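You operate a simulated robot arm through the tools that you are given. There is no shell and no other tool.

You are at the controls of a simulated robot arm. One attempt, no reset.

JOB
Pump the left joint full, park the pump and smooth the left and right joints with the orange jointer.
Fine: leave the dial; spill none; put the jointer back in the holder.
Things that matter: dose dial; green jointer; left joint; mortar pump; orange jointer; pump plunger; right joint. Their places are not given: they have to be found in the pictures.

It is judged by the outcome, as a careful person would: the job done as asked, and still so three seconds after it is handed in. It fails if anything else is knocked over, pushed out of place, dropped, spilled or broken.

ROBOT AND FRAMES
A 7-joint arm with a two-finger parallel gripper, fixed in place. Base frame: the origin is on the floor under the middle of its stand, x ahead of it, y to its left, z up; the work surface is at about z = 85. Readings come in cm, rad, newtons and seconds.
With the tool pointing down near the work surface it reaches from about 32 to 74 cm from the base axis. Its first joint turns from -2.007 to 2.007 rad. Payload 3.91 kg.
The TCP is the grasp point between the finger pads, 3 cm short of the fingertips. In the tool frame z runs along the fingers and y along their closing line. Largest opening 11 cm; finger width 2, thickness 1; the body of the gripper, 4.8 by 11.2 cm, starts 5.5 cm behind the TCP.
Orientation is that of the tool frame in the base frame, as a unit quaternion [x, y, z, w]. With the fingers straight down and closing along the base's y, the tool's x points along the base's -x, its y along +y and its z along -z.

CONTROLS
- The arm moves only by the tool apply_moves. Its argument "motion" is one flat list of numbers, 7 for each row, row after row: the turn, a rotation vector about the tool's x, y, z in degrees, then the shift along the tool's x, y, z in cm, then the opening in per cent of the stroke, from 0 (shut) to 100 (fully open). In form: [ax, ay, az, x, y, z, hand, ax, ay, az, x, y, z, hand, ...]. A call has 1 to 20 rows; each row shifts and turns the commanded pose from where the row before left it, along the tool's axes as they then stand. Rows are played at 5 a second. More than 5 cm and 0.15 rad between two rows, or a gripper value outside its range, and nothing of the call is played. Where a pose cannot be reached the arm comes as near as it can. A force on the tool above 40 N (or 10 N above the force at the start of the call, whichever is more), or a blocked arm, ends the call early, and 0.2 s more pass. Each finger travels about 10.8 cm/s and halts on what it meets, pressing with about 28 N; the grip force reading is that of the motor and also rises with nothing between the fingers. The clock runs only during rows and for 0.2 s after the last one: add rows that do not move to give the fingers time. The reply holds the time, the measured pose of the TCP, the force on the tool along the base axes, the opening and the grip force, in the units named above and with some noise, with the torque about the TCP (base axes, N m) and any sound that the robot's microphone picked up.
- Cameras (640 x 400 px; columns grow to the right, rows downward): "scene" is fixed at [21.77, -50.42, 168.9]; the picture's right is [0.99, -0.15, 0.00], its down [-0.09, -0.56, -0.83] and it looks along [0.12, 0.82, -0.56] (base axes); focal length 348 px, centre (320, 200). "wrist" rides on the gripper at [7.2, 1.7, -10.3] in the tool frame; the picture's right is [-0.23, 0.97, 0.00], its down [-0.76, -0.18, -0.62] and it looks along [-0.61, -0.14, 0.78] (tool axes); focal length 222 px, centre (320, 200).
- capture(camera): a new picture of that camera. It takes no simulated time.
- move_column(by): slides the trunk up (or, below 0, down) by that many cm; the arm rides with it, the base frame stays. It gives what a move gives, with no picture.
- pixel_to_xyz(camera, pixels): for up to 12 pixels [column, row] of the newest picture of that camera ("zoom" is the newest enlarged one), the place [x, y, z] in the base frame of the surface seen there, good to about 0.2 cm. It takes no simulated time.
- inspect(camera, box): a new picture of the part [left, top, right, bottom] of that camera's present view, enlarged. It takes no simulated time.
- sign_off(): hands the job in; it is judged then, once.

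Open the gripper and draw the arm clear of the work before you hand the job in, unless the task says otherwise.

The tools are called by a JSON object that holds its "fn" and its "kwargs". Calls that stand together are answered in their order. apply_moves: Moves the arm, as the interface text tells. Its arguments: {"type":"object","properties":{"motion":{"type":"array","items":{"type":"number"}}},"required":["motion"]} The other tools are called the same way: move_column (by) moves the trunk up or down; capture (camera) takes a picture; pixel_to_xyz (camera, pixels) gives the place of the surface under pixels of a picture; inspect (camera, box) takes an enlarged picture of a part of a camera's view; sign_off () hands the job in.

At the start:

```text
clock: 0.0
tool_pos: [48.33, 24.88, 125.94]
orientation: [0.001, 1.0, 0.0, 0.0]
force: [-0.9, 0.9, 0.5]
torque: [-0.03, 0.01, -0.02]
finger_gap: 11.0
grip_force: 0.0
trunk travel left (down, up): [-82.5, 16.5]
```

scene: 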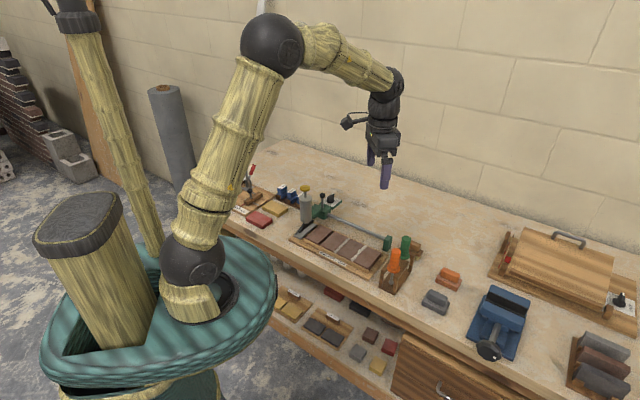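
wrist: 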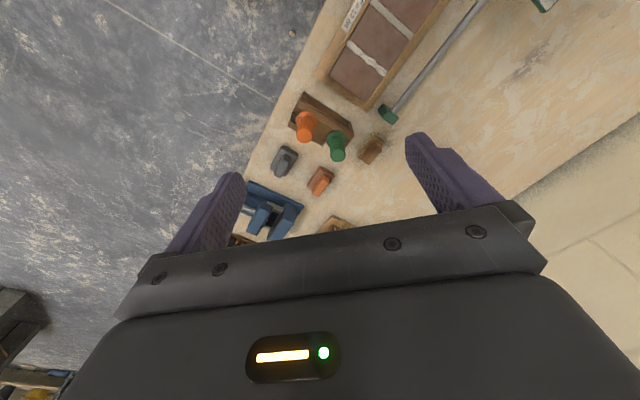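

I start by looking closely at the work area around the bricks (scene pixels 230-430, 170-300), where the joints, the pump and the jointers seem to be.

{"fn": "inspect", "kwargs": {"camera": "scene", "box": [220, 160, 430, 300]}}

{"fn": "inspect", "kwargs": {"camera": "wrist", "box": [240, 0, 560, 200]}}

```text
2.86 times, centred on (325, 230) of scene
```

zoom: 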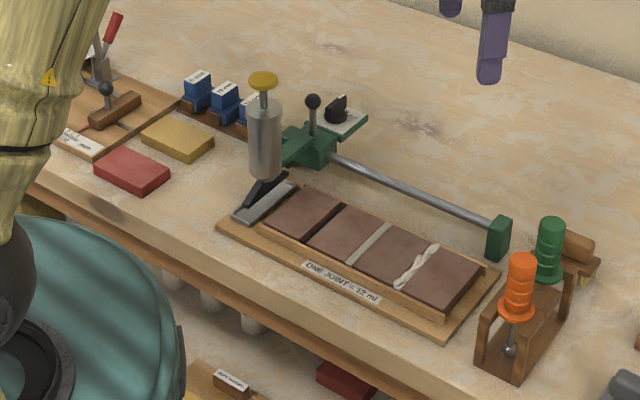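

```text
2.00 times, centred on (400, 100) of wrist
```

zoom: 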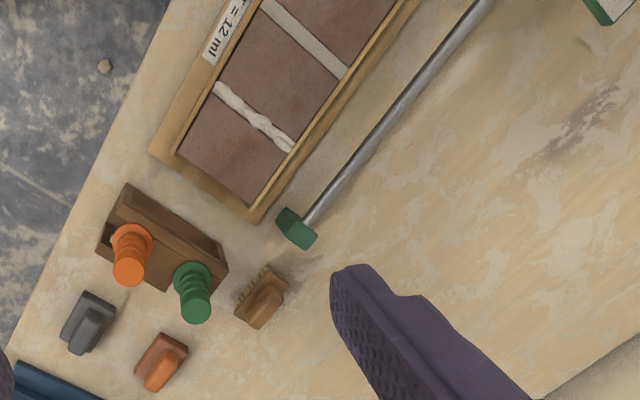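

The board shows four bricks: left joint dark/empty, middle flush, right with a raised bead. I zoom further on pump, clamp and dial-like part.

{"fn": "inspect", "kwargs": {"camera": "scene", "box": [285, 175, 365, 225]}}

{"fn": "inspect", "kwargs": {"camera": "scene", "box": [280, 215, 400, 290]}}

{"fn": "inspect", "kwargs": {"camera": "scene", "box": [370, 225, 430, 300]}}

{"fn": "inspect", "kwargs": {"camera": "scene", "box": [230, 160, 330, 222]}}

{"fn": "inspect", "kwargs": {"camera": "scene", "box": [420, 220, 640, 400]}}

```text
8.00 times, centred on (325, 200) of scene
```

zoom: 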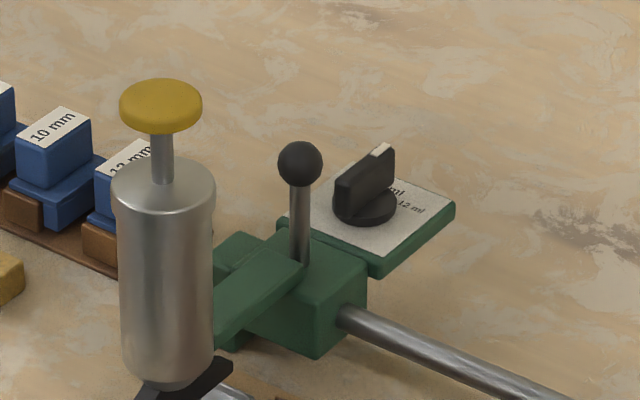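

```text
5.33 times, centred on (340, 252) of scene
```

zoom: 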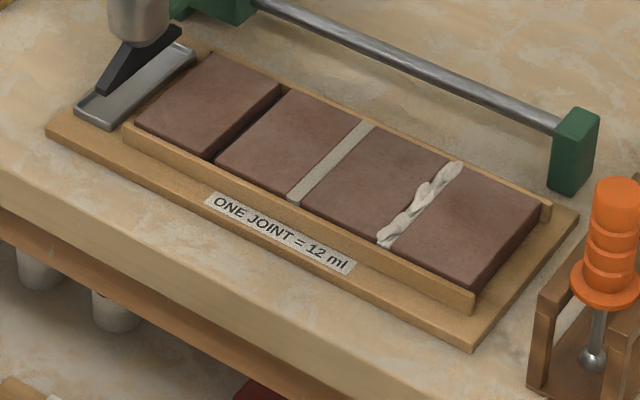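

```text
5.33 times, centred on (400, 262) of scene
```

zoom: 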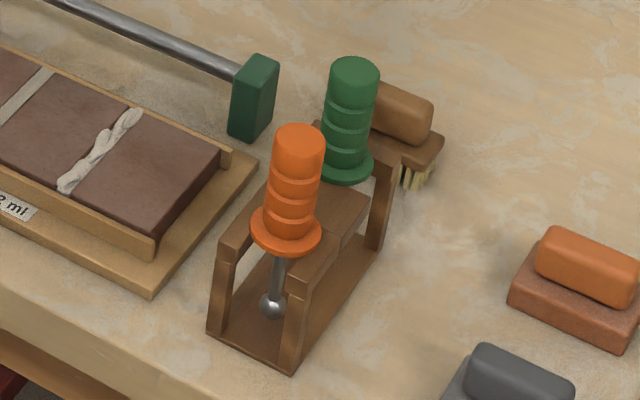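

```text
6.40 times, centred on (280, 191) of scene
```

zoom: 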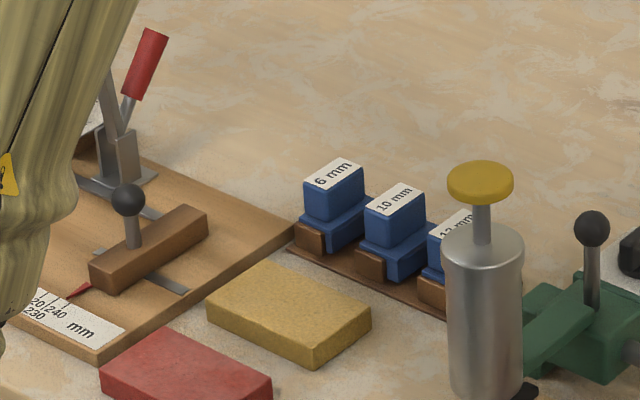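

```text
2.22 times, centred on (530, 310) of scene
```

zoom: 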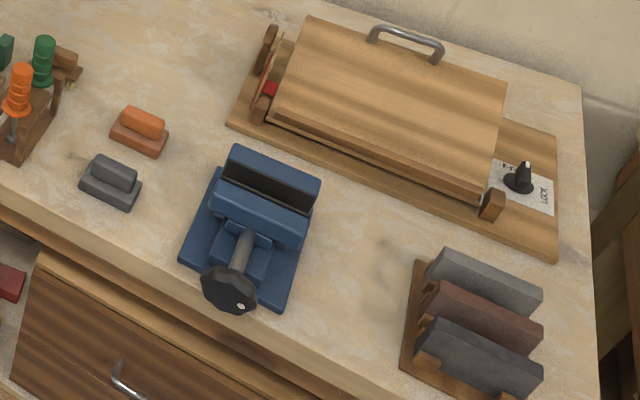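

The pump rides a rail on a green carriage with a dial and a ball handle, resting over a grey tray at the left. I'll get coordinates of these features from the scene picture.

{"fn": "capture", "kwargs": {"camera": "scene"}}

{"fn": "pixel_to_xyz", "kwargs": {"camera": "scene", "pixels": [[305, 188], [306, 205], [322, 195], [331, 200], [325, 212], [387, 242], [360, 229], [393, 252], [405, 241], [298, 236], [300, 226], [310, 222]]}}

{"fn": "pixel_to_xyz", "kwargs": {"camera": "scene", "pixels": [[316, 238], [337, 228], [322, 245], [332, 232], [346, 247], [352, 261], [365, 247], [380, 275], [366, 264], [328, 254], [340, 195], [300, 225]]}}

```text
taken
```

scene: 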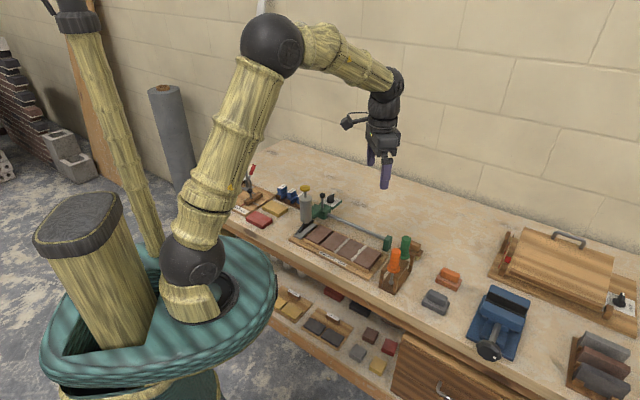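

```text
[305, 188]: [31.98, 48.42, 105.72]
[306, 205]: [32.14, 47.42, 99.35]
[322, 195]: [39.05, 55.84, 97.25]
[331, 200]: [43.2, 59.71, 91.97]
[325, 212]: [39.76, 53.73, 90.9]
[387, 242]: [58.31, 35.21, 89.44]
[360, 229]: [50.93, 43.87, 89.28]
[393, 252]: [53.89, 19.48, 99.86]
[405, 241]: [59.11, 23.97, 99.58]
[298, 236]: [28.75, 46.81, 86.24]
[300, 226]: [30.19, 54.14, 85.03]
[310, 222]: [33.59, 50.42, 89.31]
```

```text
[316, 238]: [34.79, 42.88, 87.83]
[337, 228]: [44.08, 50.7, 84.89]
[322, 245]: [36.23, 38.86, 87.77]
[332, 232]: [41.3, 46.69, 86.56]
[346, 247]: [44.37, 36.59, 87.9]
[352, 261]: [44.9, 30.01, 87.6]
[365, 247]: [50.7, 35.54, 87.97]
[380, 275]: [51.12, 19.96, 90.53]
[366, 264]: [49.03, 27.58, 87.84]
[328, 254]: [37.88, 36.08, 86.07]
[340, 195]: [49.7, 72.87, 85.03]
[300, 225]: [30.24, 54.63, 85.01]
```

The rail runs along about (0.71,-0.71) in base axes, so I move the hand to a high viewpoint over the board and turn it 45° to line up with the board.

{"fn": "apply_moves", "kwargs": {"motion": [0, 0, 0, 3.05, 3.35, 0.67, 100, 0, 0, 0, 3.05, 3.35, 0.67, 100, 0, 0, 0, 3.05, 3.35, 0.67, 100, 0, 0, 0, 3.05, 3.35, 0.67, 100, 0, 0, 0, 3.05, 3.35, 0.67, 100, 0, 0, 0, 3.05, 3.35, 0.67, 100, 0, 0, -7.5, 0, 0, 0, 100, 0, 0, -7.5, 0, 0, 0, 100, 0, 0, -7.5, 0, 0, 0, 100, 0, 0, -7.5, 0, 0, 0, 100, 0, 0, -7.5, 0, 0, 0, 100, 0, 0, -7.5, 0, 0, 0, 100, 0, 0, 0, 0, 0, 0, 100]}}

{"fn": "capture", "kwargs": {"camera": "wrist"}}

{"fn": "capture", "kwargs": {"camera": "scene"}}

```text
clock: 2.8
tool_pos: [30.0, 45.04, 121.95]
orientation: [-0.383, 0.924, 0.0, 0.0]
force: [-0.4, 0.8, 0.5]
torque: [0.02, 0.0, -0.01]
finger_gap: 11.03
grip_force: 0.0
trunk travel left (down, up): [-82.5, 16.5]
```

```text
taken
```

wrist: 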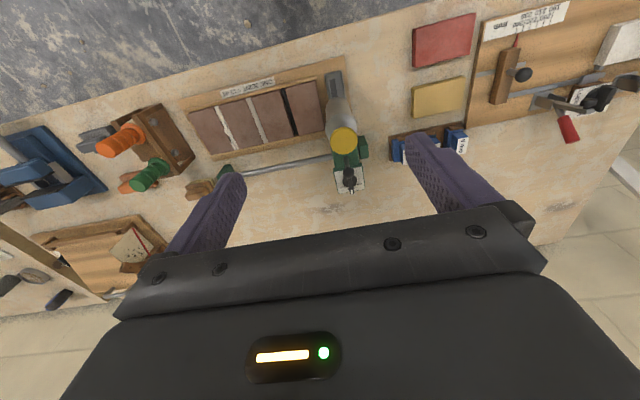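

```text
taken
```

scene: 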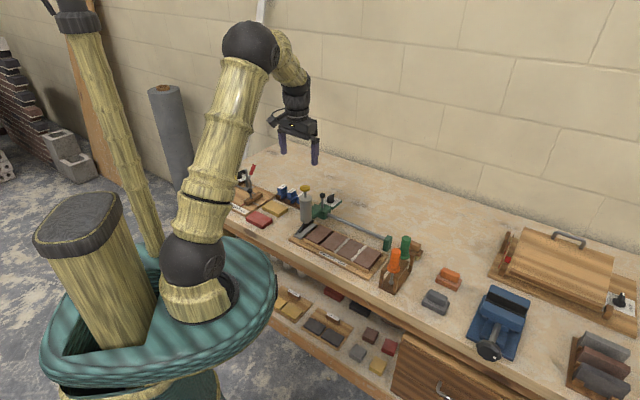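

The pump cap is at wrist (343,141), dial near (349,180). I zoom in on dial and joints.

{"fn": "inspect", "kwargs": {"camera": "wrist", "box": [325, 155, 375, 200]}}

{"fn": "inspect", "kwargs": {"camera": "wrist", "box": [180, 60, 380, 200]}}

{"fn": "inspect", "kwargs": {"camera": "wrist", "box": [60, 90, 220, 200]}}

```text
8.89 times, centred on (350, 178) of wrist
```

zoom: 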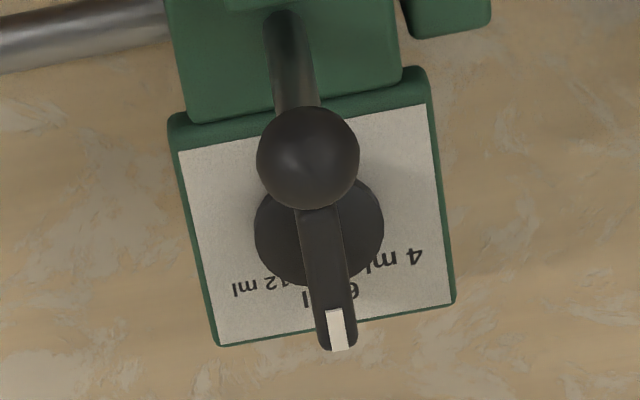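

```text
2.86 times, centred on (280, 130) of wrist
```

zoom: 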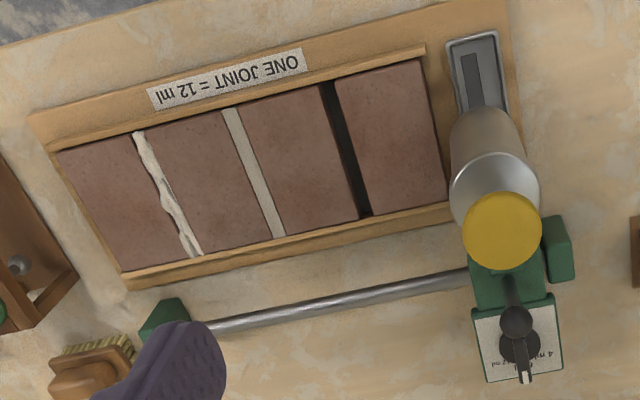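

```text
3.64 times, centred on (140, 145) of wrist
```

zoom: 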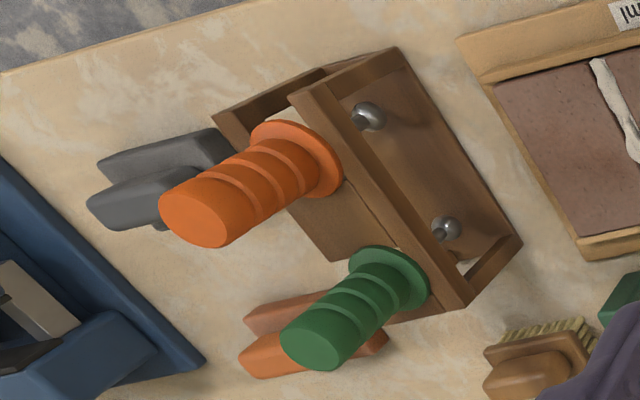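

The dial's white mark covers the middle label ("6 ml", between 4 and 12), so one stroke seems to be 6 ml. I re-zoom on the board and pump to get coordinates.

{"fn": "inspect", "kwargs": {"camera": "wrist", "box": [180, 60, 380, 200]}}

{"fn": "pixel_to_xyz", "kwargs": {"camera": "zoom", "pixels": [[325, 84], [365, 214], [229, 110], [279, 234], [138, 134], [196, 252], [500, 232], [515, 322], [60, 152], [120, 268], [436, 60], [455, 200]]}}

{"fn": "pixel_to_xyz", "kwargs": {"camera": "zoom", "pixels": [[220, 326], [450, 282], [480, 50], [498, 38], [452, 45], [470, 70], [475, 340], [560, 300], [555, 250], [490, 290], [165, 320], [506, 155]]}}

```text
2.86 times, centred on (280, 130) of wrist
```

zoom: 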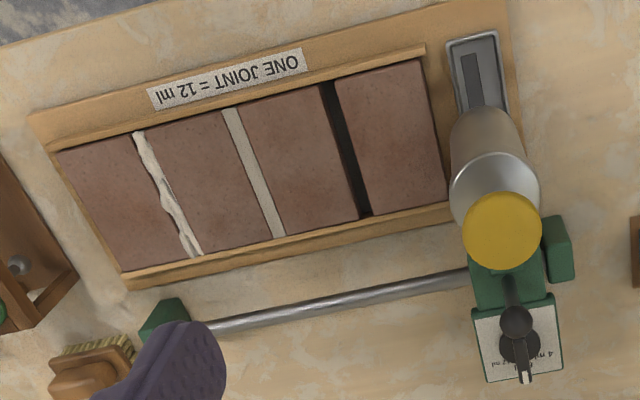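

```text
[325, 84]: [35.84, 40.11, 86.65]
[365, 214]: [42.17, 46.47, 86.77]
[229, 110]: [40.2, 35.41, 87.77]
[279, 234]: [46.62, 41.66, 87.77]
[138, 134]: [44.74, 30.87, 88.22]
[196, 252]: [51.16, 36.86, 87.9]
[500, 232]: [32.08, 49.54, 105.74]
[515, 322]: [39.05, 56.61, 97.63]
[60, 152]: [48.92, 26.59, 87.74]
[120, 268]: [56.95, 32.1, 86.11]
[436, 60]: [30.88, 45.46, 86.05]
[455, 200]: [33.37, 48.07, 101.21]
```

```text
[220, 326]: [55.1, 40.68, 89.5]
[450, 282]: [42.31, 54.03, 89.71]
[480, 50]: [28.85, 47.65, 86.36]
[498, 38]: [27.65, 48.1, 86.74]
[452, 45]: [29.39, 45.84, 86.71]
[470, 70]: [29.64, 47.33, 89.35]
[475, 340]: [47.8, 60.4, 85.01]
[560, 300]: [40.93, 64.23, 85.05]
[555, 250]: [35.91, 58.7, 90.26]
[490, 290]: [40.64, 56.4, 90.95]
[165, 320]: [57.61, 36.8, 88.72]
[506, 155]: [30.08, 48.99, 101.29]
```

I look closer at the nozzle, tray and carriage handle with the scene camera.

{"fn": "inspect", "kwargs": {"camera": "scene", "box": [284, 205, 344, 245]}}

{"fn": "pixel_to_xyz", "kwargs": {"camera": "zoom", "pixels": [[150, 335], [200, 290], [250, 215], [300, 190], [130, 300], [230, 120], [260, 240], [180, 320], [120, 345], [330, 90], [380, 150], [440, 60]]}}

{"fn": "inspect", "kwargs": {"camera": "scene", "box": [290, 180, 350, 220]}}

{"fn": "pixel_to_xyz", "kwargs": {"camera": "zoom", "pixels": [[160, 75], [160, 100], [345, 155], [345, 135], [345, 230], [300, 280], [240, 250], [240, 300], [340, 300], [430, 170], [455, 145], [500, 200]]}}

```text
10.00 times, centred on (314, 225) of scene
```

zoom: 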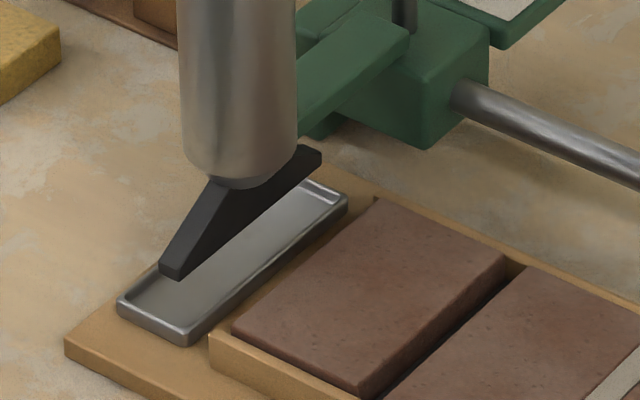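

```text
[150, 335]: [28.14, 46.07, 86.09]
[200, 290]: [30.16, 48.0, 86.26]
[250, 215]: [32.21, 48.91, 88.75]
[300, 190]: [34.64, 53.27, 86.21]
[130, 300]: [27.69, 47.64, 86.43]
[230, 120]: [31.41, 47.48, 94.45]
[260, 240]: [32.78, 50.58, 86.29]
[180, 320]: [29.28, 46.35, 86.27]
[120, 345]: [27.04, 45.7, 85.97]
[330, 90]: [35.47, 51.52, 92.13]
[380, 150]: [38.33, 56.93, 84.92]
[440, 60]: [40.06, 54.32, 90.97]
```

```text
10.00 times, centred on (320, 200) of scene
```

zoom: 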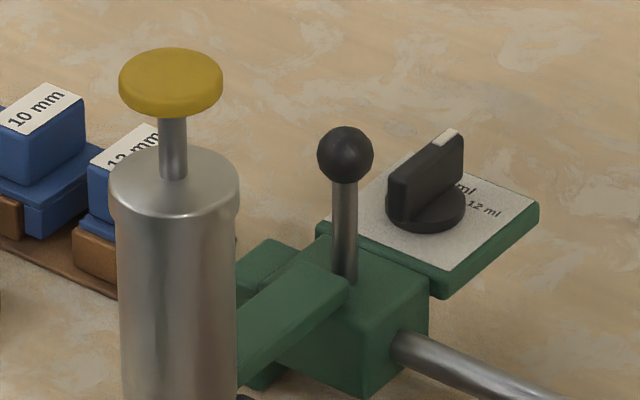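

```text
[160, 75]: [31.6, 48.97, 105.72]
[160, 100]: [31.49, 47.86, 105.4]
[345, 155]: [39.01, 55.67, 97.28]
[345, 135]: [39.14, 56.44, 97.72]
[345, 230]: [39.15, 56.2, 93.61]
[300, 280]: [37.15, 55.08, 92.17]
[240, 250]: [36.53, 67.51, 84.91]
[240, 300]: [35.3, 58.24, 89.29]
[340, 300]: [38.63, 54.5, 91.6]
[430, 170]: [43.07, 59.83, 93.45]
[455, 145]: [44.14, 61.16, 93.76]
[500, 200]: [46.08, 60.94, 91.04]
```

The nozzle is a flat fishtail over the tray, so the whole carriage slides along the rail. Before planning the grip on the ball handle I check how large the gripper's camera housing is (scene 260-330, 90-170).

{"fn": "inspect", "kwargs": {"camera": "scene", "box": [255, 75, 345, 175]}}

{"fn": "pixel_to_xyz", "kwargs": {"camera": "zoom", "pixels": [[150, 165], [175, 170], [200, 130], [215, 205], [290, 250], [390, 300], [280, 170], [320, 60], [420, 240], [210, 170]]}}

```text
4.00 times, centred on (300, 125) of scene
```

zoom: 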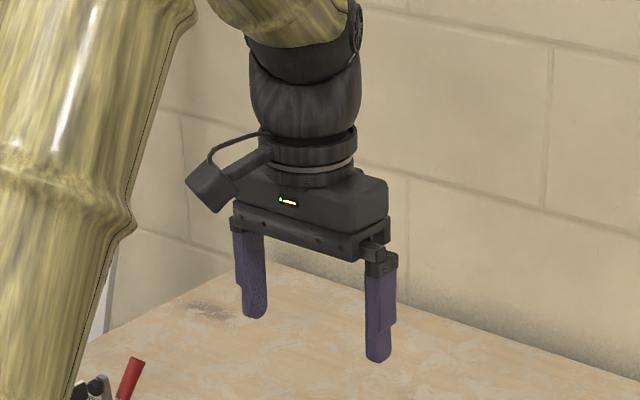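

```text
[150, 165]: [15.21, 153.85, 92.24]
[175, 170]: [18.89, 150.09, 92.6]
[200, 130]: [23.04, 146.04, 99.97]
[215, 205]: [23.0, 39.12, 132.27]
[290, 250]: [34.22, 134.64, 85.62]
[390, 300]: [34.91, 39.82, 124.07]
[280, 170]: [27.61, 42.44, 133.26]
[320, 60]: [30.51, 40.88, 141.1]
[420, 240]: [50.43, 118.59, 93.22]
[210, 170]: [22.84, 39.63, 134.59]
```

The camera housing hangs about 10 cm above the TCP, so gripping the ball with its lower finger ends (TCP ≈ 98.7) leaves clearance to the plunger cap. I take finer coordinates of cap, ball and dial first.

{"fn": "inspect", "kwargs": {"camera": "scene", "box": [288, 180, 352, 220]}}

{"fn": "pixel_to_xyz", "kwargs": {"camera": "zoom", "pixels": [[171, 69], [122, 72], [219, 72], [171, 50], [171, 88], [345, 130], [345, 155], [345, 178], [322, 155], [369, 155], [452, 135], [400, 185]]}}

{"fn": "inspect", "kwargs": {"camera": "wrist", "box": [316, 110, 380, 150]}}

{"fn": "pixel_to_xyz", "kwargs": {"camera": "zoom", "pixels": [[270, 240], [270, 180], [270, 360], [150, 270], [380, 300], [320, 300]]}}

```text
10.00 times, centred on (320, 200) of scene
```

zoom: 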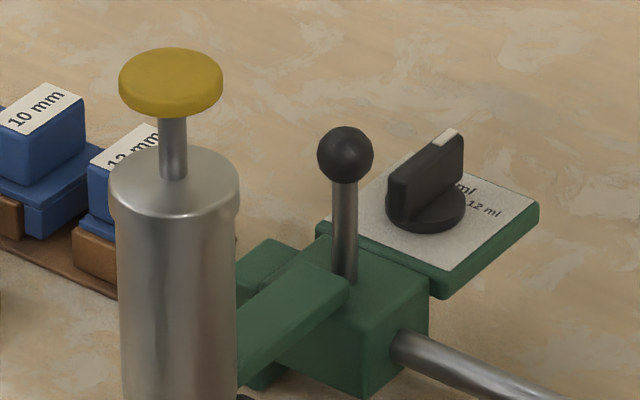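

```text
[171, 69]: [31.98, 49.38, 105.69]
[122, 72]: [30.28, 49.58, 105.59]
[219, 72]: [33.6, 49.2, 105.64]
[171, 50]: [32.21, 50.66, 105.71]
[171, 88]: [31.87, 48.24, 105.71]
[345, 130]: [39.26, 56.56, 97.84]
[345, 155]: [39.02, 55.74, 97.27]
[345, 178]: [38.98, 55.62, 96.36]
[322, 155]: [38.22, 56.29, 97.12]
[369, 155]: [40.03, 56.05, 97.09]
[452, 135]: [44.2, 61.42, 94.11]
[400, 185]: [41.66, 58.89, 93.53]
```

```text
10.00 times, centred on (348, 130) of wrist
```

zoom: 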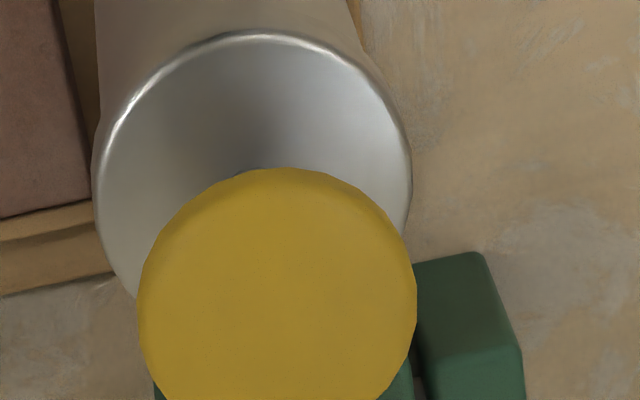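

```text
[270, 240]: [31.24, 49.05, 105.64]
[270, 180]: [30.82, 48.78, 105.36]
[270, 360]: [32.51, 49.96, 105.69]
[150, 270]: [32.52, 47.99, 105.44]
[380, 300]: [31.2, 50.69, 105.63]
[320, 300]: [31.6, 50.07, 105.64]
```

Cap centre ≈ (32.0, 49.4, 105.7), ball centre ≈ (39.15, 56.5, 96.7). Now I measure the left joint edges precisely with the wrist zoom.

{"fn": "inspect", "kwargs": {"camera": "wrist", "box": [270, 75, 334, 140]}}

{"fn": "pixel_to_xyz", "kwargs": {"camera": "zoom", "pixels": [[276, 50], [306, 50], [320, 200], [350, 200], [345, 320], [380, 320], [284, 60], [330, 200], [362, 320], [200, 200], [450, 200], [256, 50]]}}

```text
6.15 times, centred on (302, 108) of wrist
```

zoom: 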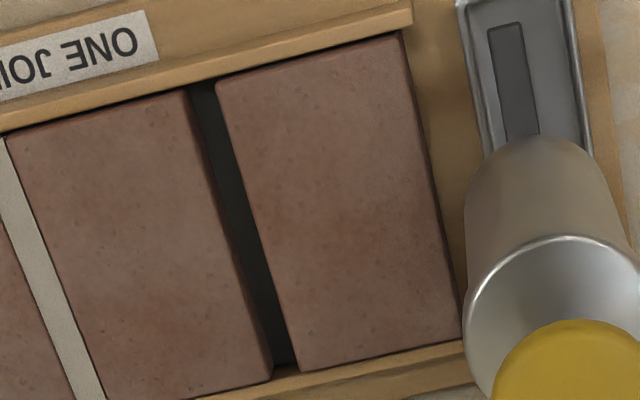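

```text
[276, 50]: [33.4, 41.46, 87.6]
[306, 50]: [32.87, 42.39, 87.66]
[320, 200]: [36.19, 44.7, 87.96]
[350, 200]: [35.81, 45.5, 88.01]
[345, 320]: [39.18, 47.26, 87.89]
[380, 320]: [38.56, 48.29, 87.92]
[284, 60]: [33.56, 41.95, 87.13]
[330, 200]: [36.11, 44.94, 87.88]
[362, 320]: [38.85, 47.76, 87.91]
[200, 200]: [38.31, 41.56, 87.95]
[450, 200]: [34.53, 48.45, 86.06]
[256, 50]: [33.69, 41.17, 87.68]
```

{"fn": "pixel_to_xyz", "kwargs": {"camera": "zoom", "pixels": [[208, 200], [213, 200], [218, 200], [225, 200], [232, 200], [242, 200], [248, 200], [254, 200], [195, 120], [228, 120], [260, 320], [290, 320]]}}

```text
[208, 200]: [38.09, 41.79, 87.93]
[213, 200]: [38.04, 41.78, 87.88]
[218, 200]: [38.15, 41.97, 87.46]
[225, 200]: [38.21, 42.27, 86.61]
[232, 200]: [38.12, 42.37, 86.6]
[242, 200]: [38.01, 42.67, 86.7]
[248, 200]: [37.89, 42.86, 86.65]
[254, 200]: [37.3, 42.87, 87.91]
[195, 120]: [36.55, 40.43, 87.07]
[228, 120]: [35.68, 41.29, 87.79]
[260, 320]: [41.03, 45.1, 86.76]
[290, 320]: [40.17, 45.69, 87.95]
```

Left groove centre lies at s≈-3.3 (s=(x−y)/√2) and the pump at s≈-12.3, so about 9.0 cm of slide is needed. I move above the ball handle and come down partway with the fingers 5 cm open.

{"fn": "apply_moves", "kwargs": {"motion": [0, 0, 0, -3.64, 0.41, 0, 45, 0, 0, 0, -3.64, 0.41, 0, 45, 0, 0, 0, -3.64, 0.41, 0, 45, 0, 0, 0, -3.64, 0.41, 0, 45, 0, 0, 0, 0, 0, 4, 45, 0, 0, 0, 0, 0, 4, 45, 0, 0, 0, 0, 0, 4, 45, 0, 0, 0, 0, 0, 4, 45, 0, 0, 0, 0, 0, 2.5, 45, 0, 0, 0, 0, 0, 0, 45]}}

{"fn": "capture", "kwargs": {"camera": "wrist"}}

{"fn": "inspect", "kwargs": {"camera": "scene", "box": [270, 130, 370, 230]}}

```text
clock: 5.0
tool_pos: [38.97, 56.37, 103.07]
orientation: [-0.385, 0.923, 0.0, 0.0]
force: [0.6, 0.3, 0.4]
torque: [0.04, -0.04, -0.02]
finger_gap: 4.94
grip_force: 0.2
trunk travel left (down, up): [-82.5, 16.5]
```

```text
taken
```

wrist: 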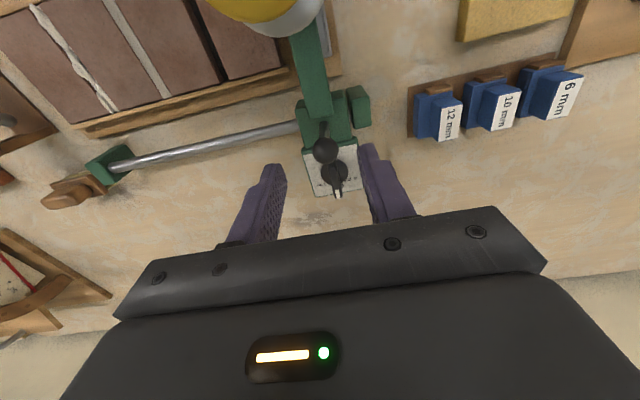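

```text
4.00 times, centred on (320, 180) of scene
```

zoom: 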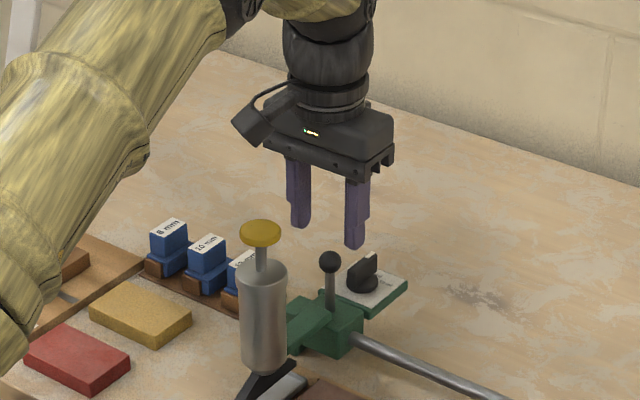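

Fingers straddle the ball (wrist (325,150)); I check ball coordinates in this picture before descending.

{"fn": "pixel_to_xyz", "kwargs": {"camera": "wrist", "pixels": [[325, 150], [325, 143], [314, 150], [337, 150], [325, 160], [334, 172], [338, 192]]}}

{"fn": "inspect", "kwargs": {"camera": "wrist", "box": [290, 120, 370, 210]}}

```text
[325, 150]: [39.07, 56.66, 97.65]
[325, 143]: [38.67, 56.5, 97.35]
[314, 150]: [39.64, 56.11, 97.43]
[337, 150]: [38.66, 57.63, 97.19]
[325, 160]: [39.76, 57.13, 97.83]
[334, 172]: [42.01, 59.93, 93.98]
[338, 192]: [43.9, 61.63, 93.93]
```

```text
4.44 times, centred on (330, 165) of wrist
```

zoom: 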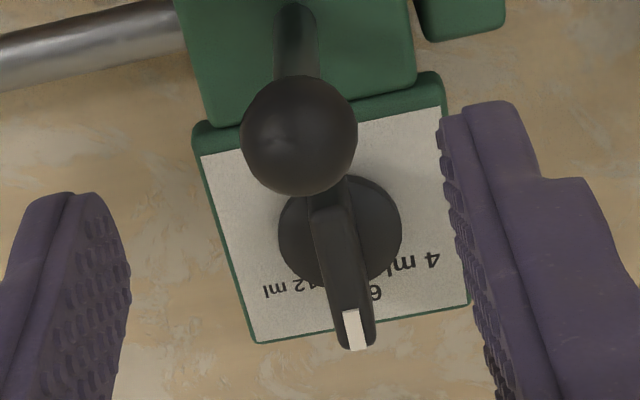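

The dial mark indeed covers the "6 ml" label. I descend onto the ball and close the fingers.

{"fn": "apply_moves", "kwargs": {"motion": [0, 0, 0, -0.4, 0.1, 2.3, 45, 0, 0, 0, 0, 0, 2.3, 45, 0, 0, 0, 0, 0, 0, 30, 0, 0, 0, 0, 0, 0, 22, 0, 0, 0, 0, 0, 0, 15, 0, 0, 0, 0, 0, 0, 8, 0, 0, 0, 0, 0, 0, 8]}}

{"fn": "capture", "kwargs": {"camera": "wrist"}}

{"fn": "inspect", "kwargs": {"camera": "scene", "box": [270, 130, 370, 230]}}

```text
clock: 6.6
tool_pos: [39.1, 56.99, 98.53]
orientation: [-0.384, 0.924, 0.0, 0.0]
force: [-2.0, 1.6, -0.9]
torque: [0.13, -0.07, -0.02]
finger_gap: 2.14
grip_force: 44.7
trunk travel left (down, up): [-82.5, 16.5]
```

```text
taken
```

wrist: 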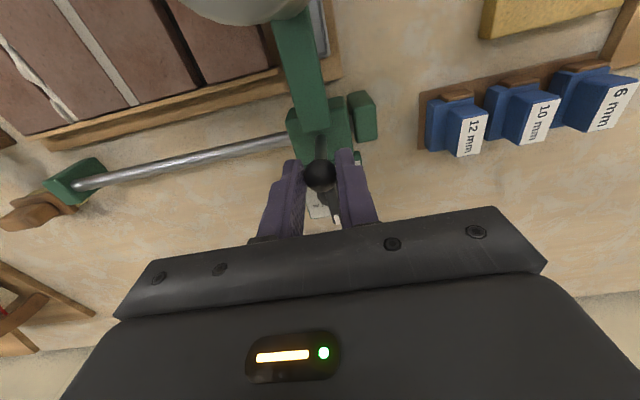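

```text
4.00 times, centred on (320, 180) of scene
```

zoom: 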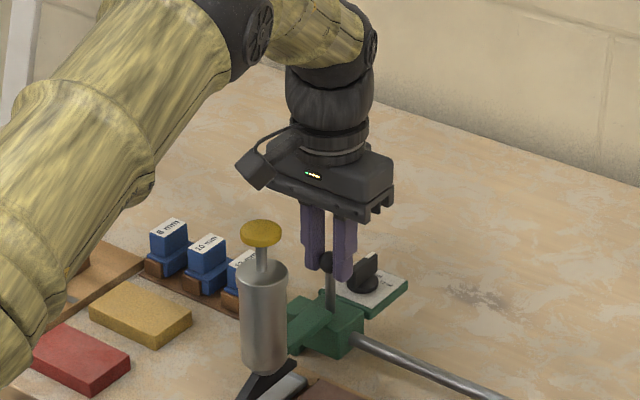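

The ball is held (gap 2.14 cm). I pull the carriage slowly toward the board along the rail, first 2 cm.

{"fn": "apply_moves", "kwargs": {"motion": [0, 0, 0, 0, -0.5, 0, 8, 0, 0, 0, 0, -0.5, 0, 8, 0, 0, 0, 0, -0.5, 0, 8, 0, 0, 0, 0, -0.5, 0, 8, 0, 0, 0, 0, 0, 0, 8]}}

{"fn": "inspect", "kwargs": {"camera": "scene", "box": [270, 170, 370, 250]}}

```text
clock: 7.8
tool_pos: [40.88, 55.4, 98.53]
orientation: [-0.383, 0.924, -0.001, -0.001]
force: [-3.6, -3.2, -3.7]
torque: [-0.72, 0.65, -0.01]
finger_gap: 2.12
grip_force: 45.0
trunk travel left (down, up): [-82.5, 16.5]
```

```text
5.00 times, centred on (320, 210) of scene
```

zoom: 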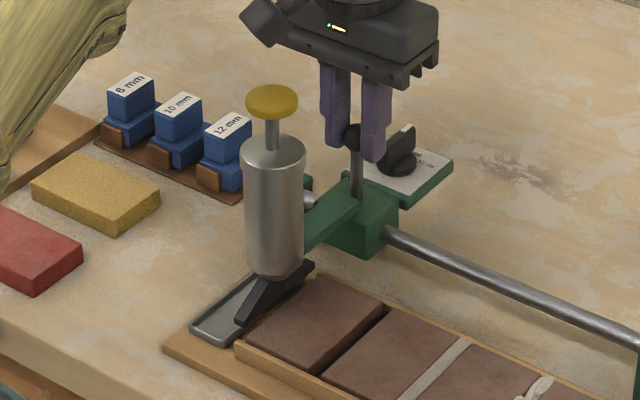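

The carriage follows. I continue another 5 cm and check the forces.

{"fn": "apply_moves", "kwargs": {"motion": [0, 0, 0, 0, -0.7, 0, 8, 0, 0, 0, 0, -0.7, 0, 8, 0, 0, 0, 0, -0.7, 0, 8, 0, 0, 0, 0, -0.7, 0, 8, 0, 0, 0, 0, -0.7, 0, 8, 0, 0, 0, 0, -0.7, 0, 8, 0, 0, 0, 0, -0.7, 0, 8, 0, 0, 0, 0, 0, 0, 8]}}

{"fn": "inspect", "kwargs": {"camera": "scene", "box": [280, 180, 380, 260]}}

```text
clock: 9.6
tool_pos: [44.4, 51.73, 98.58]
orientation: [-0.382, 0.924, -0.001, -0.002]
force: [-3.9, -5.0, -26.3]
torque: [-0.46, 0.4, 0.0]
finger_gap: 2.12
grip_force: 45.2
trunk travel left (down, up): [-82.5, 16.5]
```

```text
5.00 times, centred on (330, 220) of scene
```

zoom: 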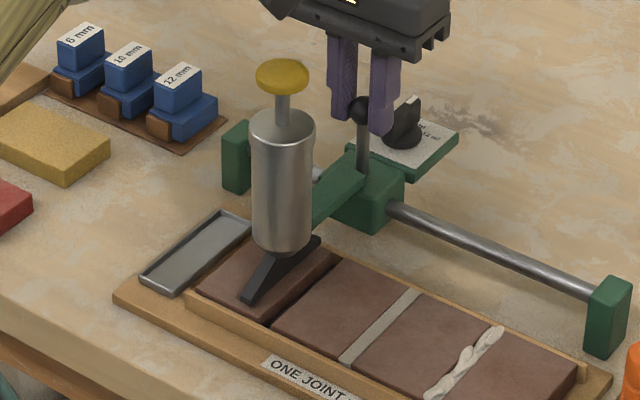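

The force along z has built to -26 N (pulling up on the carriage), so I ease down a touch, and I measure the nozzle and cap positions now.

{"fn": "apply_moves", "kwargs": {"motion": [0, 0, 0, 0.1, 0, 0.1, 8, 0, 0, 0, 0, 0, 0.0, 8]}}

{"fn": "inspect", "kwargs": {"camera": "scene", "box": [298, 190, 362, 250]}}

{"fn": "pixel_to_xyz", "kwargs": {"camera": "scene", "pixels": [[326, 194], [327, 195]]}}

```text
clock: 10.2
tool_pos: [44.2, 51.78, 98.59]
orientation: [-0.383, 0.924, 0.0, -0.001]
force: [-1.6, -3.1, -24.0]
torque: [-0.54, 0.47, -0.03]
finger_gap: 2.12
grip_force: 44.5
trunk travel left (down, up): [-82.5, 16.5]
```

```text
6.67 times, centred on (330, 220) of scene
```

zoom: 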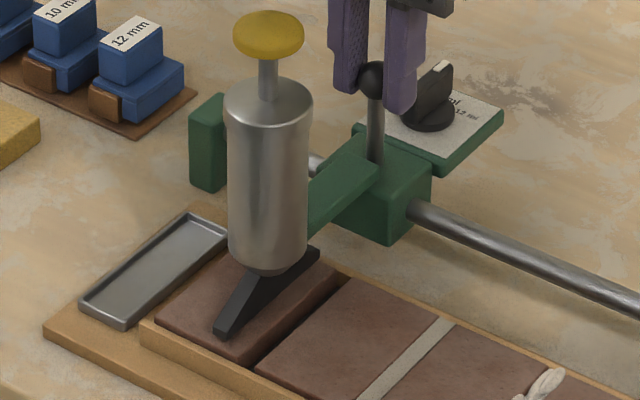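

```text
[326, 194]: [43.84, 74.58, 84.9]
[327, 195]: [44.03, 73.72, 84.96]
```

{"fn": "apply_moves", "kwargs": {"motion": [0, 0, 0, 0, 0, 0.15, 8, 0, 0, 0, 0, 0, 0.15, 8, 0, 0, 0, 0, 0, 0.0, 8]}}

{"fn": "pixel_to_xyz", "kwargs": {"camera": "zoom", "pixels": [[269, 33], [236, 35], [302, 35], [250, 310], [290, 275], [225, 325], [262, 355], [330, 288], [250, 350], [340, 280]]}}

```text
clock: 11.0
tool_pos: [44.2, 51.79, 98.53]
orientation: [-0.383, 0.924, 0.001, 0.002]
force: [1.4, 1.7, -0.9]
torque: [-0.92, 0.85, -0.02]
finger_gap: 2.12
grip_force: 45.3
trunk travel left (down, up): [-82.5, 16.5]
```

```text
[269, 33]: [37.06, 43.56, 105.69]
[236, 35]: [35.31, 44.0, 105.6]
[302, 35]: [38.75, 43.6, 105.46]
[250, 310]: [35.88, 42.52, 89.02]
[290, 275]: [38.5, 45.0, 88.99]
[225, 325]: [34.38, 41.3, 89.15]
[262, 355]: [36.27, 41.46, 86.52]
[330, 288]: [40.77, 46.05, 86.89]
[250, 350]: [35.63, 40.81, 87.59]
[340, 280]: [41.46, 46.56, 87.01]
```

Vertical load is gone. The nozzle is now at s≈-5.05, so about 1.7 cm remain; I move 1.6 cm and re-measure.

{"fn": "apply_moves", "kwargs": {"motion": [0, 0, 0, 0, -0.4, 0, 8, 0, 0, 0, 0, -0.4, 0, 8, 0, 0, 0, 0, -0.4, 0, 8, 0, 0, 0, 0, -0.4, 0, 8, 0, 0, 0, 0, 0, 0, 8]}}

{"fn": "inspect", "kwargs": {"camera": "scene", "box": [300, 190, 364, 250]}}

{"fn": "pixel_to_xyz", "kwargs": {"camera": "zoom", "pixels": [[290, 44], [257, 46], [323, 46], [270, 320], [310, 285], [250, 335], [250, 350], [335, 280], [350, 265], [340, 290]]}}

```text
clock: 12.2
tool_pos: [45.32, 50.77, 98.43]
orientation: [-0.383, 0.924, 0.001, 0.004]
force: [7.4, 6.7, 24.1]
torque: [-0.28, 0.23, 0.0]
finger_gap: 2.14
grip_force: 45.3
trunk travel left (down, up): [-82.5, 16.5]
```

```text
6.67 times, centred on (332, 220) of scene
```

zoom: 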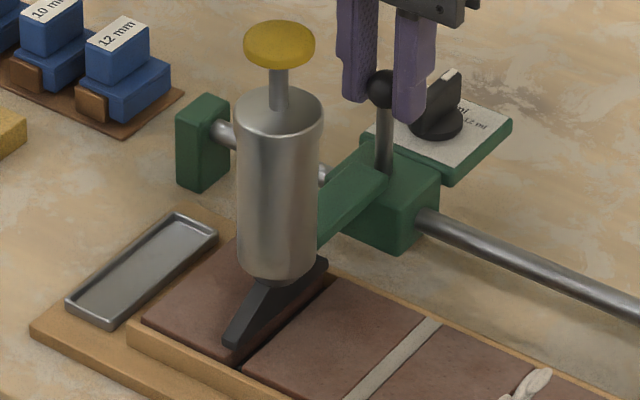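

```text
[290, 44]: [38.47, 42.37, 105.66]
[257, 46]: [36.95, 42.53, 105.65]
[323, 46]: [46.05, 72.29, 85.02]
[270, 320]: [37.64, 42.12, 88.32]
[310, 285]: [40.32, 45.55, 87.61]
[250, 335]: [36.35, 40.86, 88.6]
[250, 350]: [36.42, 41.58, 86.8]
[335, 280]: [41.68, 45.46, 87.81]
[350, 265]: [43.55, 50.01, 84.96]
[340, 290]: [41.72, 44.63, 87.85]
```

Nozzle centre now at s≈-3.5, groove centre ≈-3.3. I relieve the downward push (0.25 up), add 0.2 cm, then open the fingers to look from the front.

{"fn": "apply_moves", "kwargs": {"motion": [0, 0, 0, 0, 0, -0.2, 8, 0, 0, 0, 0, -0.2, -0.05, 8, 0, 0, 0, 0, 0, 0, 8]}}

```text
clock: 13.0
tool_pos: [45.62, 50.49, 98.66]
orientation: [-0.382, 0.924, 0.0, 0.0]
force: [8.4, 2.8, 11.2]
torque: [0.9, -1.02, -0.01]
finger_gap: 2.12
grip_force: 44.7
trunk travel left (down, up): [-82.5, 16.5]
```

{"fn": "apply_moves", "kwargs": {"motion": [0, 0, 0, 0, 0, 0, 20, 0, 0, 0, 0, 0, 0, 45, 0, 0, 0, 0, 0, -1.5, 45, 0, 0, 0, 0, 0, -3, 45, 0, 0, 0, 0, 0, -4, 45, 0, 0, 0, 0, 0, -4, 45, 0, 0, 0, 0, 0, -4, 45, 0, 0, 0, 0, 0, 0, 45]}}

{"fn": "capture", "kwargs": {"camera": "wrist"}}

{"fn": "inspect", "kwargs": {"camera": "scene", "box": [300, 190, 364, 250]}}

{"fn": "pixel_to_xyz", "kwargs": {"camera": "zoom", "pixels": [[282, 46], [250, 48], [316, 48], [282, 30], [282, 62], [275, 320], [300, 290], [255, 335], [386, 88], [386, 105]]}}

```text
clock: 14.8
tool_pos: [45.6, 50.57, 114.98]
orientation: [-0.382, 0.924, 0.001, -0.001]
force: [0.2, 0.7, -0.5]
torque: [-0.04, 0.0, -0.02]
finger_gap: 4.96
grip_force: 0.2
trunk travel left (down, up): [-82.5, 16.5]
```

```text
taken
```

wrist: 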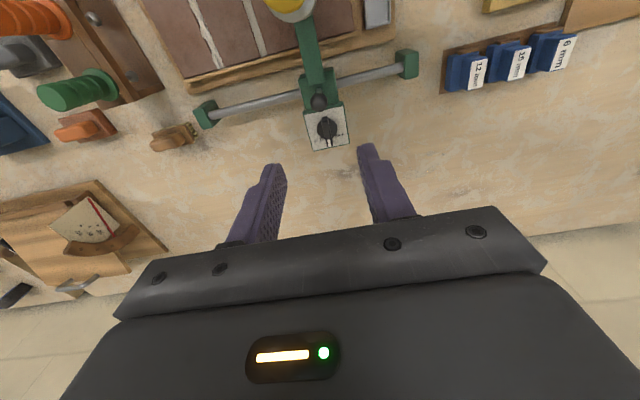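

```text
6.67 times, centred on (332, 220) of scene
```

zoom: 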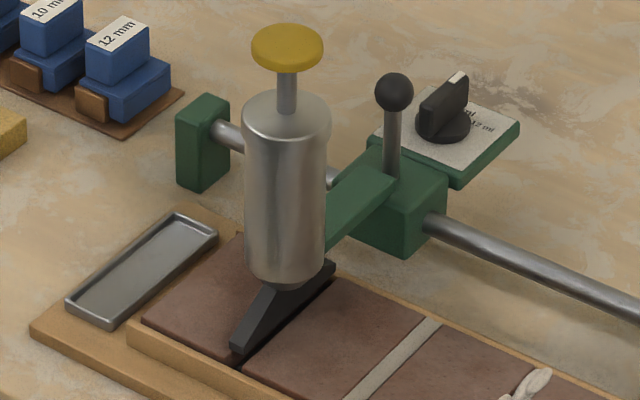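

```text
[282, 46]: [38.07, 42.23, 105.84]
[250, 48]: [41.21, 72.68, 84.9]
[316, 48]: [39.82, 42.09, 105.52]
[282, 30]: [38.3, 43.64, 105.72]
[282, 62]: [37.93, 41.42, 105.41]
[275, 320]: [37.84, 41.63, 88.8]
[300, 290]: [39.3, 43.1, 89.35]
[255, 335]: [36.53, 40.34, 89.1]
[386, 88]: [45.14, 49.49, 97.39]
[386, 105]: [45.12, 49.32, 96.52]
```

The nozzle looks nearly over the groove; I go to a viewpoint in front of the board, in the plane of the joint, to check its alignment.

{"fn": "apply_moves", "kwargs": {"motion": [0, 0, 0, 4.04, -0.38, 0, 60, 0, 0, 0, 4.04, -0.38, 0, 60, 0, 0, 0, 4.04, -0.38, 0, 60, 0, 0, 0, 4.04, -0.38, 0, 60, 0, 0, 0, 4.04, -0.38, 0, 60, 0, 0, 0, 0, 0, 3.4, 60, 0, 0, 0, 0, 0, 3.4, 60, 0, 0, 0, 0, 0, 3.4, 60, 0, 0, 0, 0, 0, 0, 60]}}

{"fn": "capture", "kwargs": {"camera": "wrist"}}

```text
clock: 16.8
tool_pos: [32.61, 34.86, 104.91]
orientation: [-0.384, 0.923, 0.0, 0.0]
force: [0.4, -0.5, 0.3]
torque: [0.0, 0.03, 0.01]
finger_gap: 6.59
grip_force: 0.1
trunk travel left (down, up): [-82.5, 16.5]
```

```text
taken
```

wrist: 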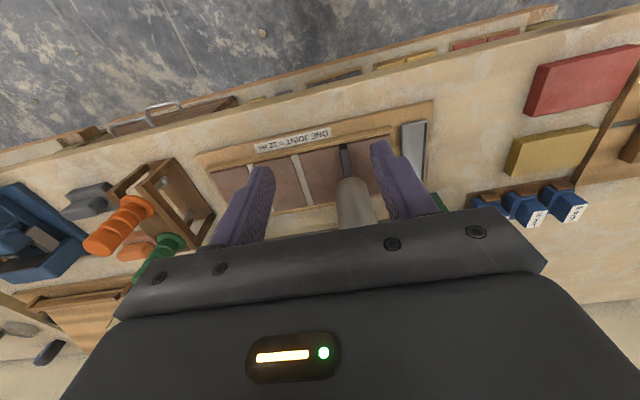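

{"fn": "inspect", "kwargs": {"camera": "wrist", "box": [310, 120, 400, 200]}}

{"fn": "pixel_to_xyz", "kwargs": {"camera": "zoom", "pixels": [[200, 150], [240, 150], [180, 150], [280, 150], [215, 200], [150, 200], [170, 130], [230, 130], [260, 200], [120, 100]]}}

```text
5.00 times, centred on (355, 160) of wrist
```

zoom: 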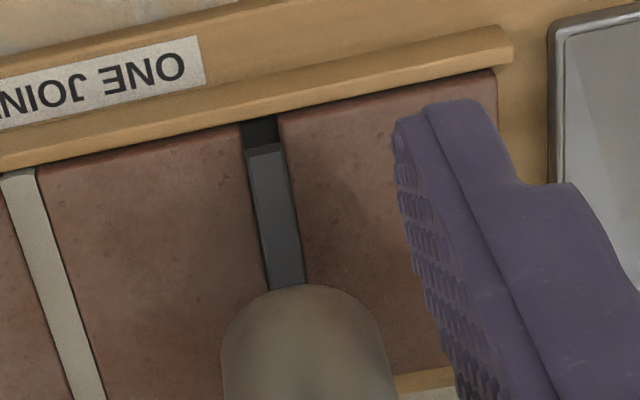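

```text
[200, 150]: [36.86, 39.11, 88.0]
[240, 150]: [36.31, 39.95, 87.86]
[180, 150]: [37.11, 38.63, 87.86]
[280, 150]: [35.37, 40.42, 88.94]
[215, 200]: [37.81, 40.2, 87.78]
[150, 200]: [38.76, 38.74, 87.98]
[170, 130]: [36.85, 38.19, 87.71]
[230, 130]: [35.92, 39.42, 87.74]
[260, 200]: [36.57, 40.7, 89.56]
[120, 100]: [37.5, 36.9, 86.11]
```

The nozzle sits centred over the left groove (zoom: nozzle 247–284 against groove 244–283). I now close the fingers and move above the plunger cap at about (38.3, 42.85).

{"fn": "apply_moves", "kwargs": {"motion": [0, 0, 0, 0, 0, -4, 30, 0, 0, 0, 0, 0, -4, 0, 0, 0, 0, -3.23, 0.53, 0, 0, 0, 0, 0, -3.23, 0.53, 0, 0, 0, 0, 0, -3.23, 0.53, 0, 0, 0, 0, 0, 0, 0, 2.4, 0, 0, 0, 0, 0, 0, 0, 0]}}

{"fn": "capture", "kwargs": {"camera": "wrist"}}

{"fn": "inspect", "kwargs": {"camera": "scene", "box": [290, 150, 370, 250]}}

```text
clock: 18.4
tool_pos: [38.22, 42.88, 110.55]
orientation: [-0.383, 0.924, 0.0, -0.001]
force: [0.5, 0.1, 0.2]
torque: [0.04, 0.01, 0.04]
finger_gap: 0.02
grip_force: 27.9
trunk travel left (down, up): [-82.5, 16.5]
```

```text
taken
```

wrist: 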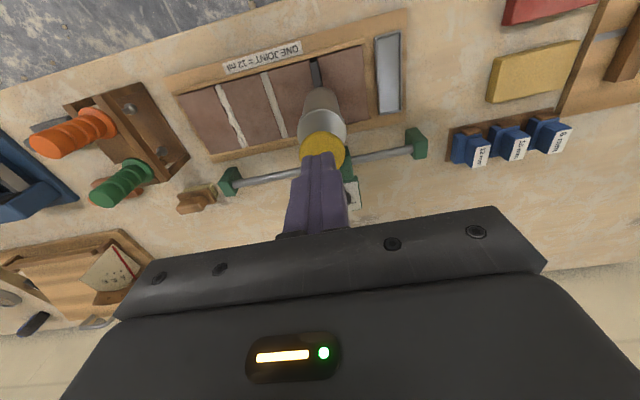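

```text
4.00 times, centred on (330, 200) of scene
```

zoom: 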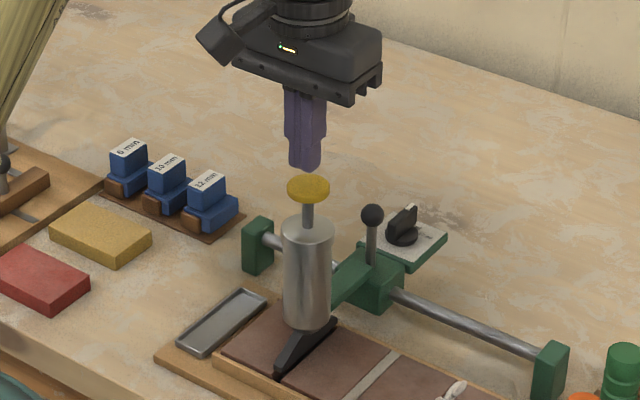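

I check cap centre from this wrist view before pressing.

{"fn": "inspect", "kwargs": {"camera": "wrist", "box": [290, 110, 360, 180]}}

{"fn": "pixel_to_xyz", "kwargs": {"camera": "zoom", "pixels": [[210, 200], [270, 130], [300, 180], [398, 220], [372, 165], [220, 250], [250, 160], [340, 150]]}}

```text
5.71 times, centred on (325, 145) of wrist
```

zoom: 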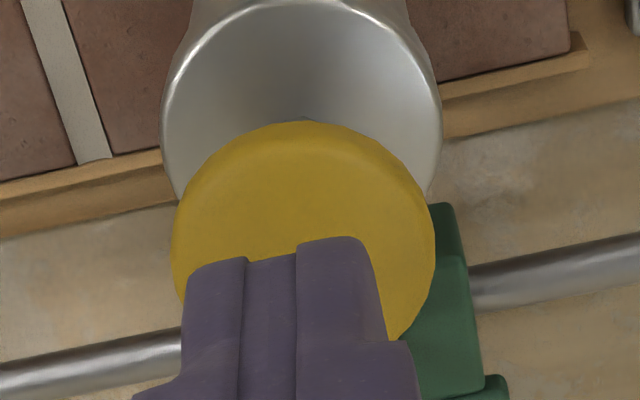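

```text
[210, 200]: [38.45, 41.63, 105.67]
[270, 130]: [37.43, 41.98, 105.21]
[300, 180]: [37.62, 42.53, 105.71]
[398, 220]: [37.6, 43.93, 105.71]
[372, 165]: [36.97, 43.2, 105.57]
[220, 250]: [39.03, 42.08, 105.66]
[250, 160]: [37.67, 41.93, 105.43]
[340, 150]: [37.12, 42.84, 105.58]
```

Cap centre ≈ (38.35, 43.1); I shift 0.25 cm and press the plunger in one steady stroke, letting the bottom stop end it.

{"fn": "apply_moves", "kwargs": {"motion": [0, 0, 0, -0.25, 0, 0.8, 0, 0, 0, 0, 0, 0, 0.8, 0, 0, 0, 0, 0, 0, 0.4, 0, 0, 0, 0, 0, 0, 0.4, 0, 0, 0, 0, 0, 0, 0.4, 0, 0, 0, 0, 0, 0, 0.4, 0, 0, 0, 0, 0, 0, 0.4, 0, 0, 0, 0, 0, 0, 0.4, 0]}}

{"fn": "inspect", "kwargs": {"camera": "scene", "box": [290, 150, 370, 250]}}

```text
clock: 20.2
tool_pos: [38.26, 43.21, 107.4]
orientation: [-0.383, 0.924, 0.005, 0.008]
force: [-2.9, -3.9, 24.8]
torque: [-0.03, -0.01, -0.02]
finger_gap: 0.0
grip_force: 27.9
trunk travel left (down, up): [-82.5, 16.5]
stopped in row 8: the force on the tool passed its limit at 42 N (the readings are from after the stop); the commanded pose is now the measured one
```

```text
4.00 times, centred on (330, 200) of scene
```

zoom: 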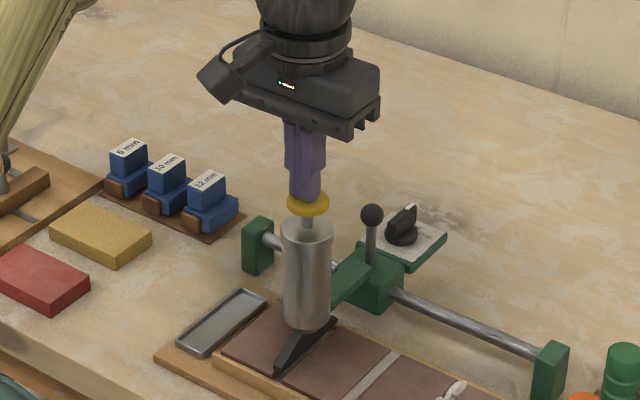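

The press stopped at 42 N after about 1.3 cm of plunger travel. I look at the nozzle and joint to see whether mortar came out.

{"fn": "inspect", "kwargs": {"camera": "scene", "box": [300, 200, 360, 250]}}

{"fn": "inspect", "kwargs": {"camera": "wrist", "box": [270, 40, 370, 190]}}

```text
8.00 times, centred on (330, 225) of scene
```

zoom: 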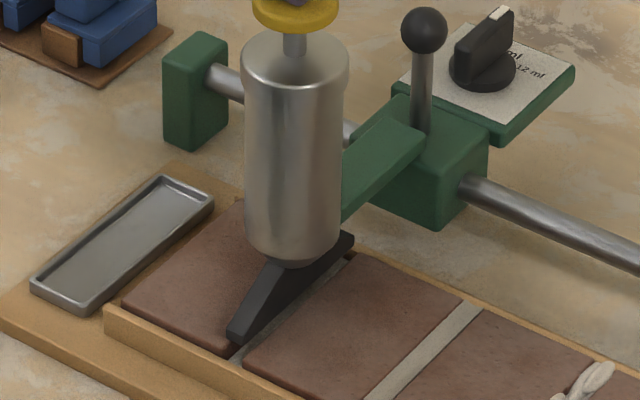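

```text
2.67 times, centred on (320, 115) of wrist
```

zoom: 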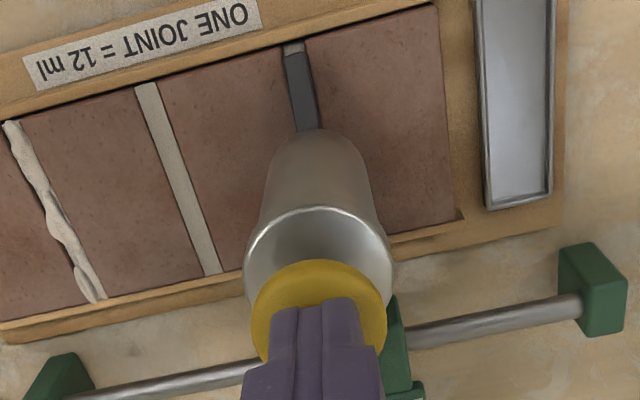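

Light mortar is visible in the groove beyond the nozzle. I press a bit further to tell whether this is the hard stop of the stroke.

{"fn": "apply_moves", "kwargs": {"motion": [0, 0, 0, 0, 0, 0.15, 0, 0, 0, 0, 0, 0, 0.15, 0, 0, 0, 0, 0, 0, 0, 0]}}

{"fn": "pixel_to_xyz", "kwargs": {"camera": "zoom", "pixels": [[293, 47], [290, 52], [296, 45], [140, 100], [320, 60], [270, 60]]}}

```text
clock: 20.8
tool_pos: [38.5, 43.37, 107.41]
orientation: [-0.384, 0.923, 0.004, 0.009]
force: [-3.7, -6.5, 25.0]
torque: [-0.2, 0.05, 0.04]
finger_gap: 0.0
grip_force: 28.2
trunk travel left (down, up): [-82.5, 16.5]
stopped in row 2: the force on the tool passed its limit at 42 N (the readings are from after the stop); the commanded pose is now the measured one
```

```text
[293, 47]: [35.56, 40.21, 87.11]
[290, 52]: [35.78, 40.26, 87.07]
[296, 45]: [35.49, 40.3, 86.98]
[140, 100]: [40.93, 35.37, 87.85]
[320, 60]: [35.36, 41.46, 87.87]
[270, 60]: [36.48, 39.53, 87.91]
```

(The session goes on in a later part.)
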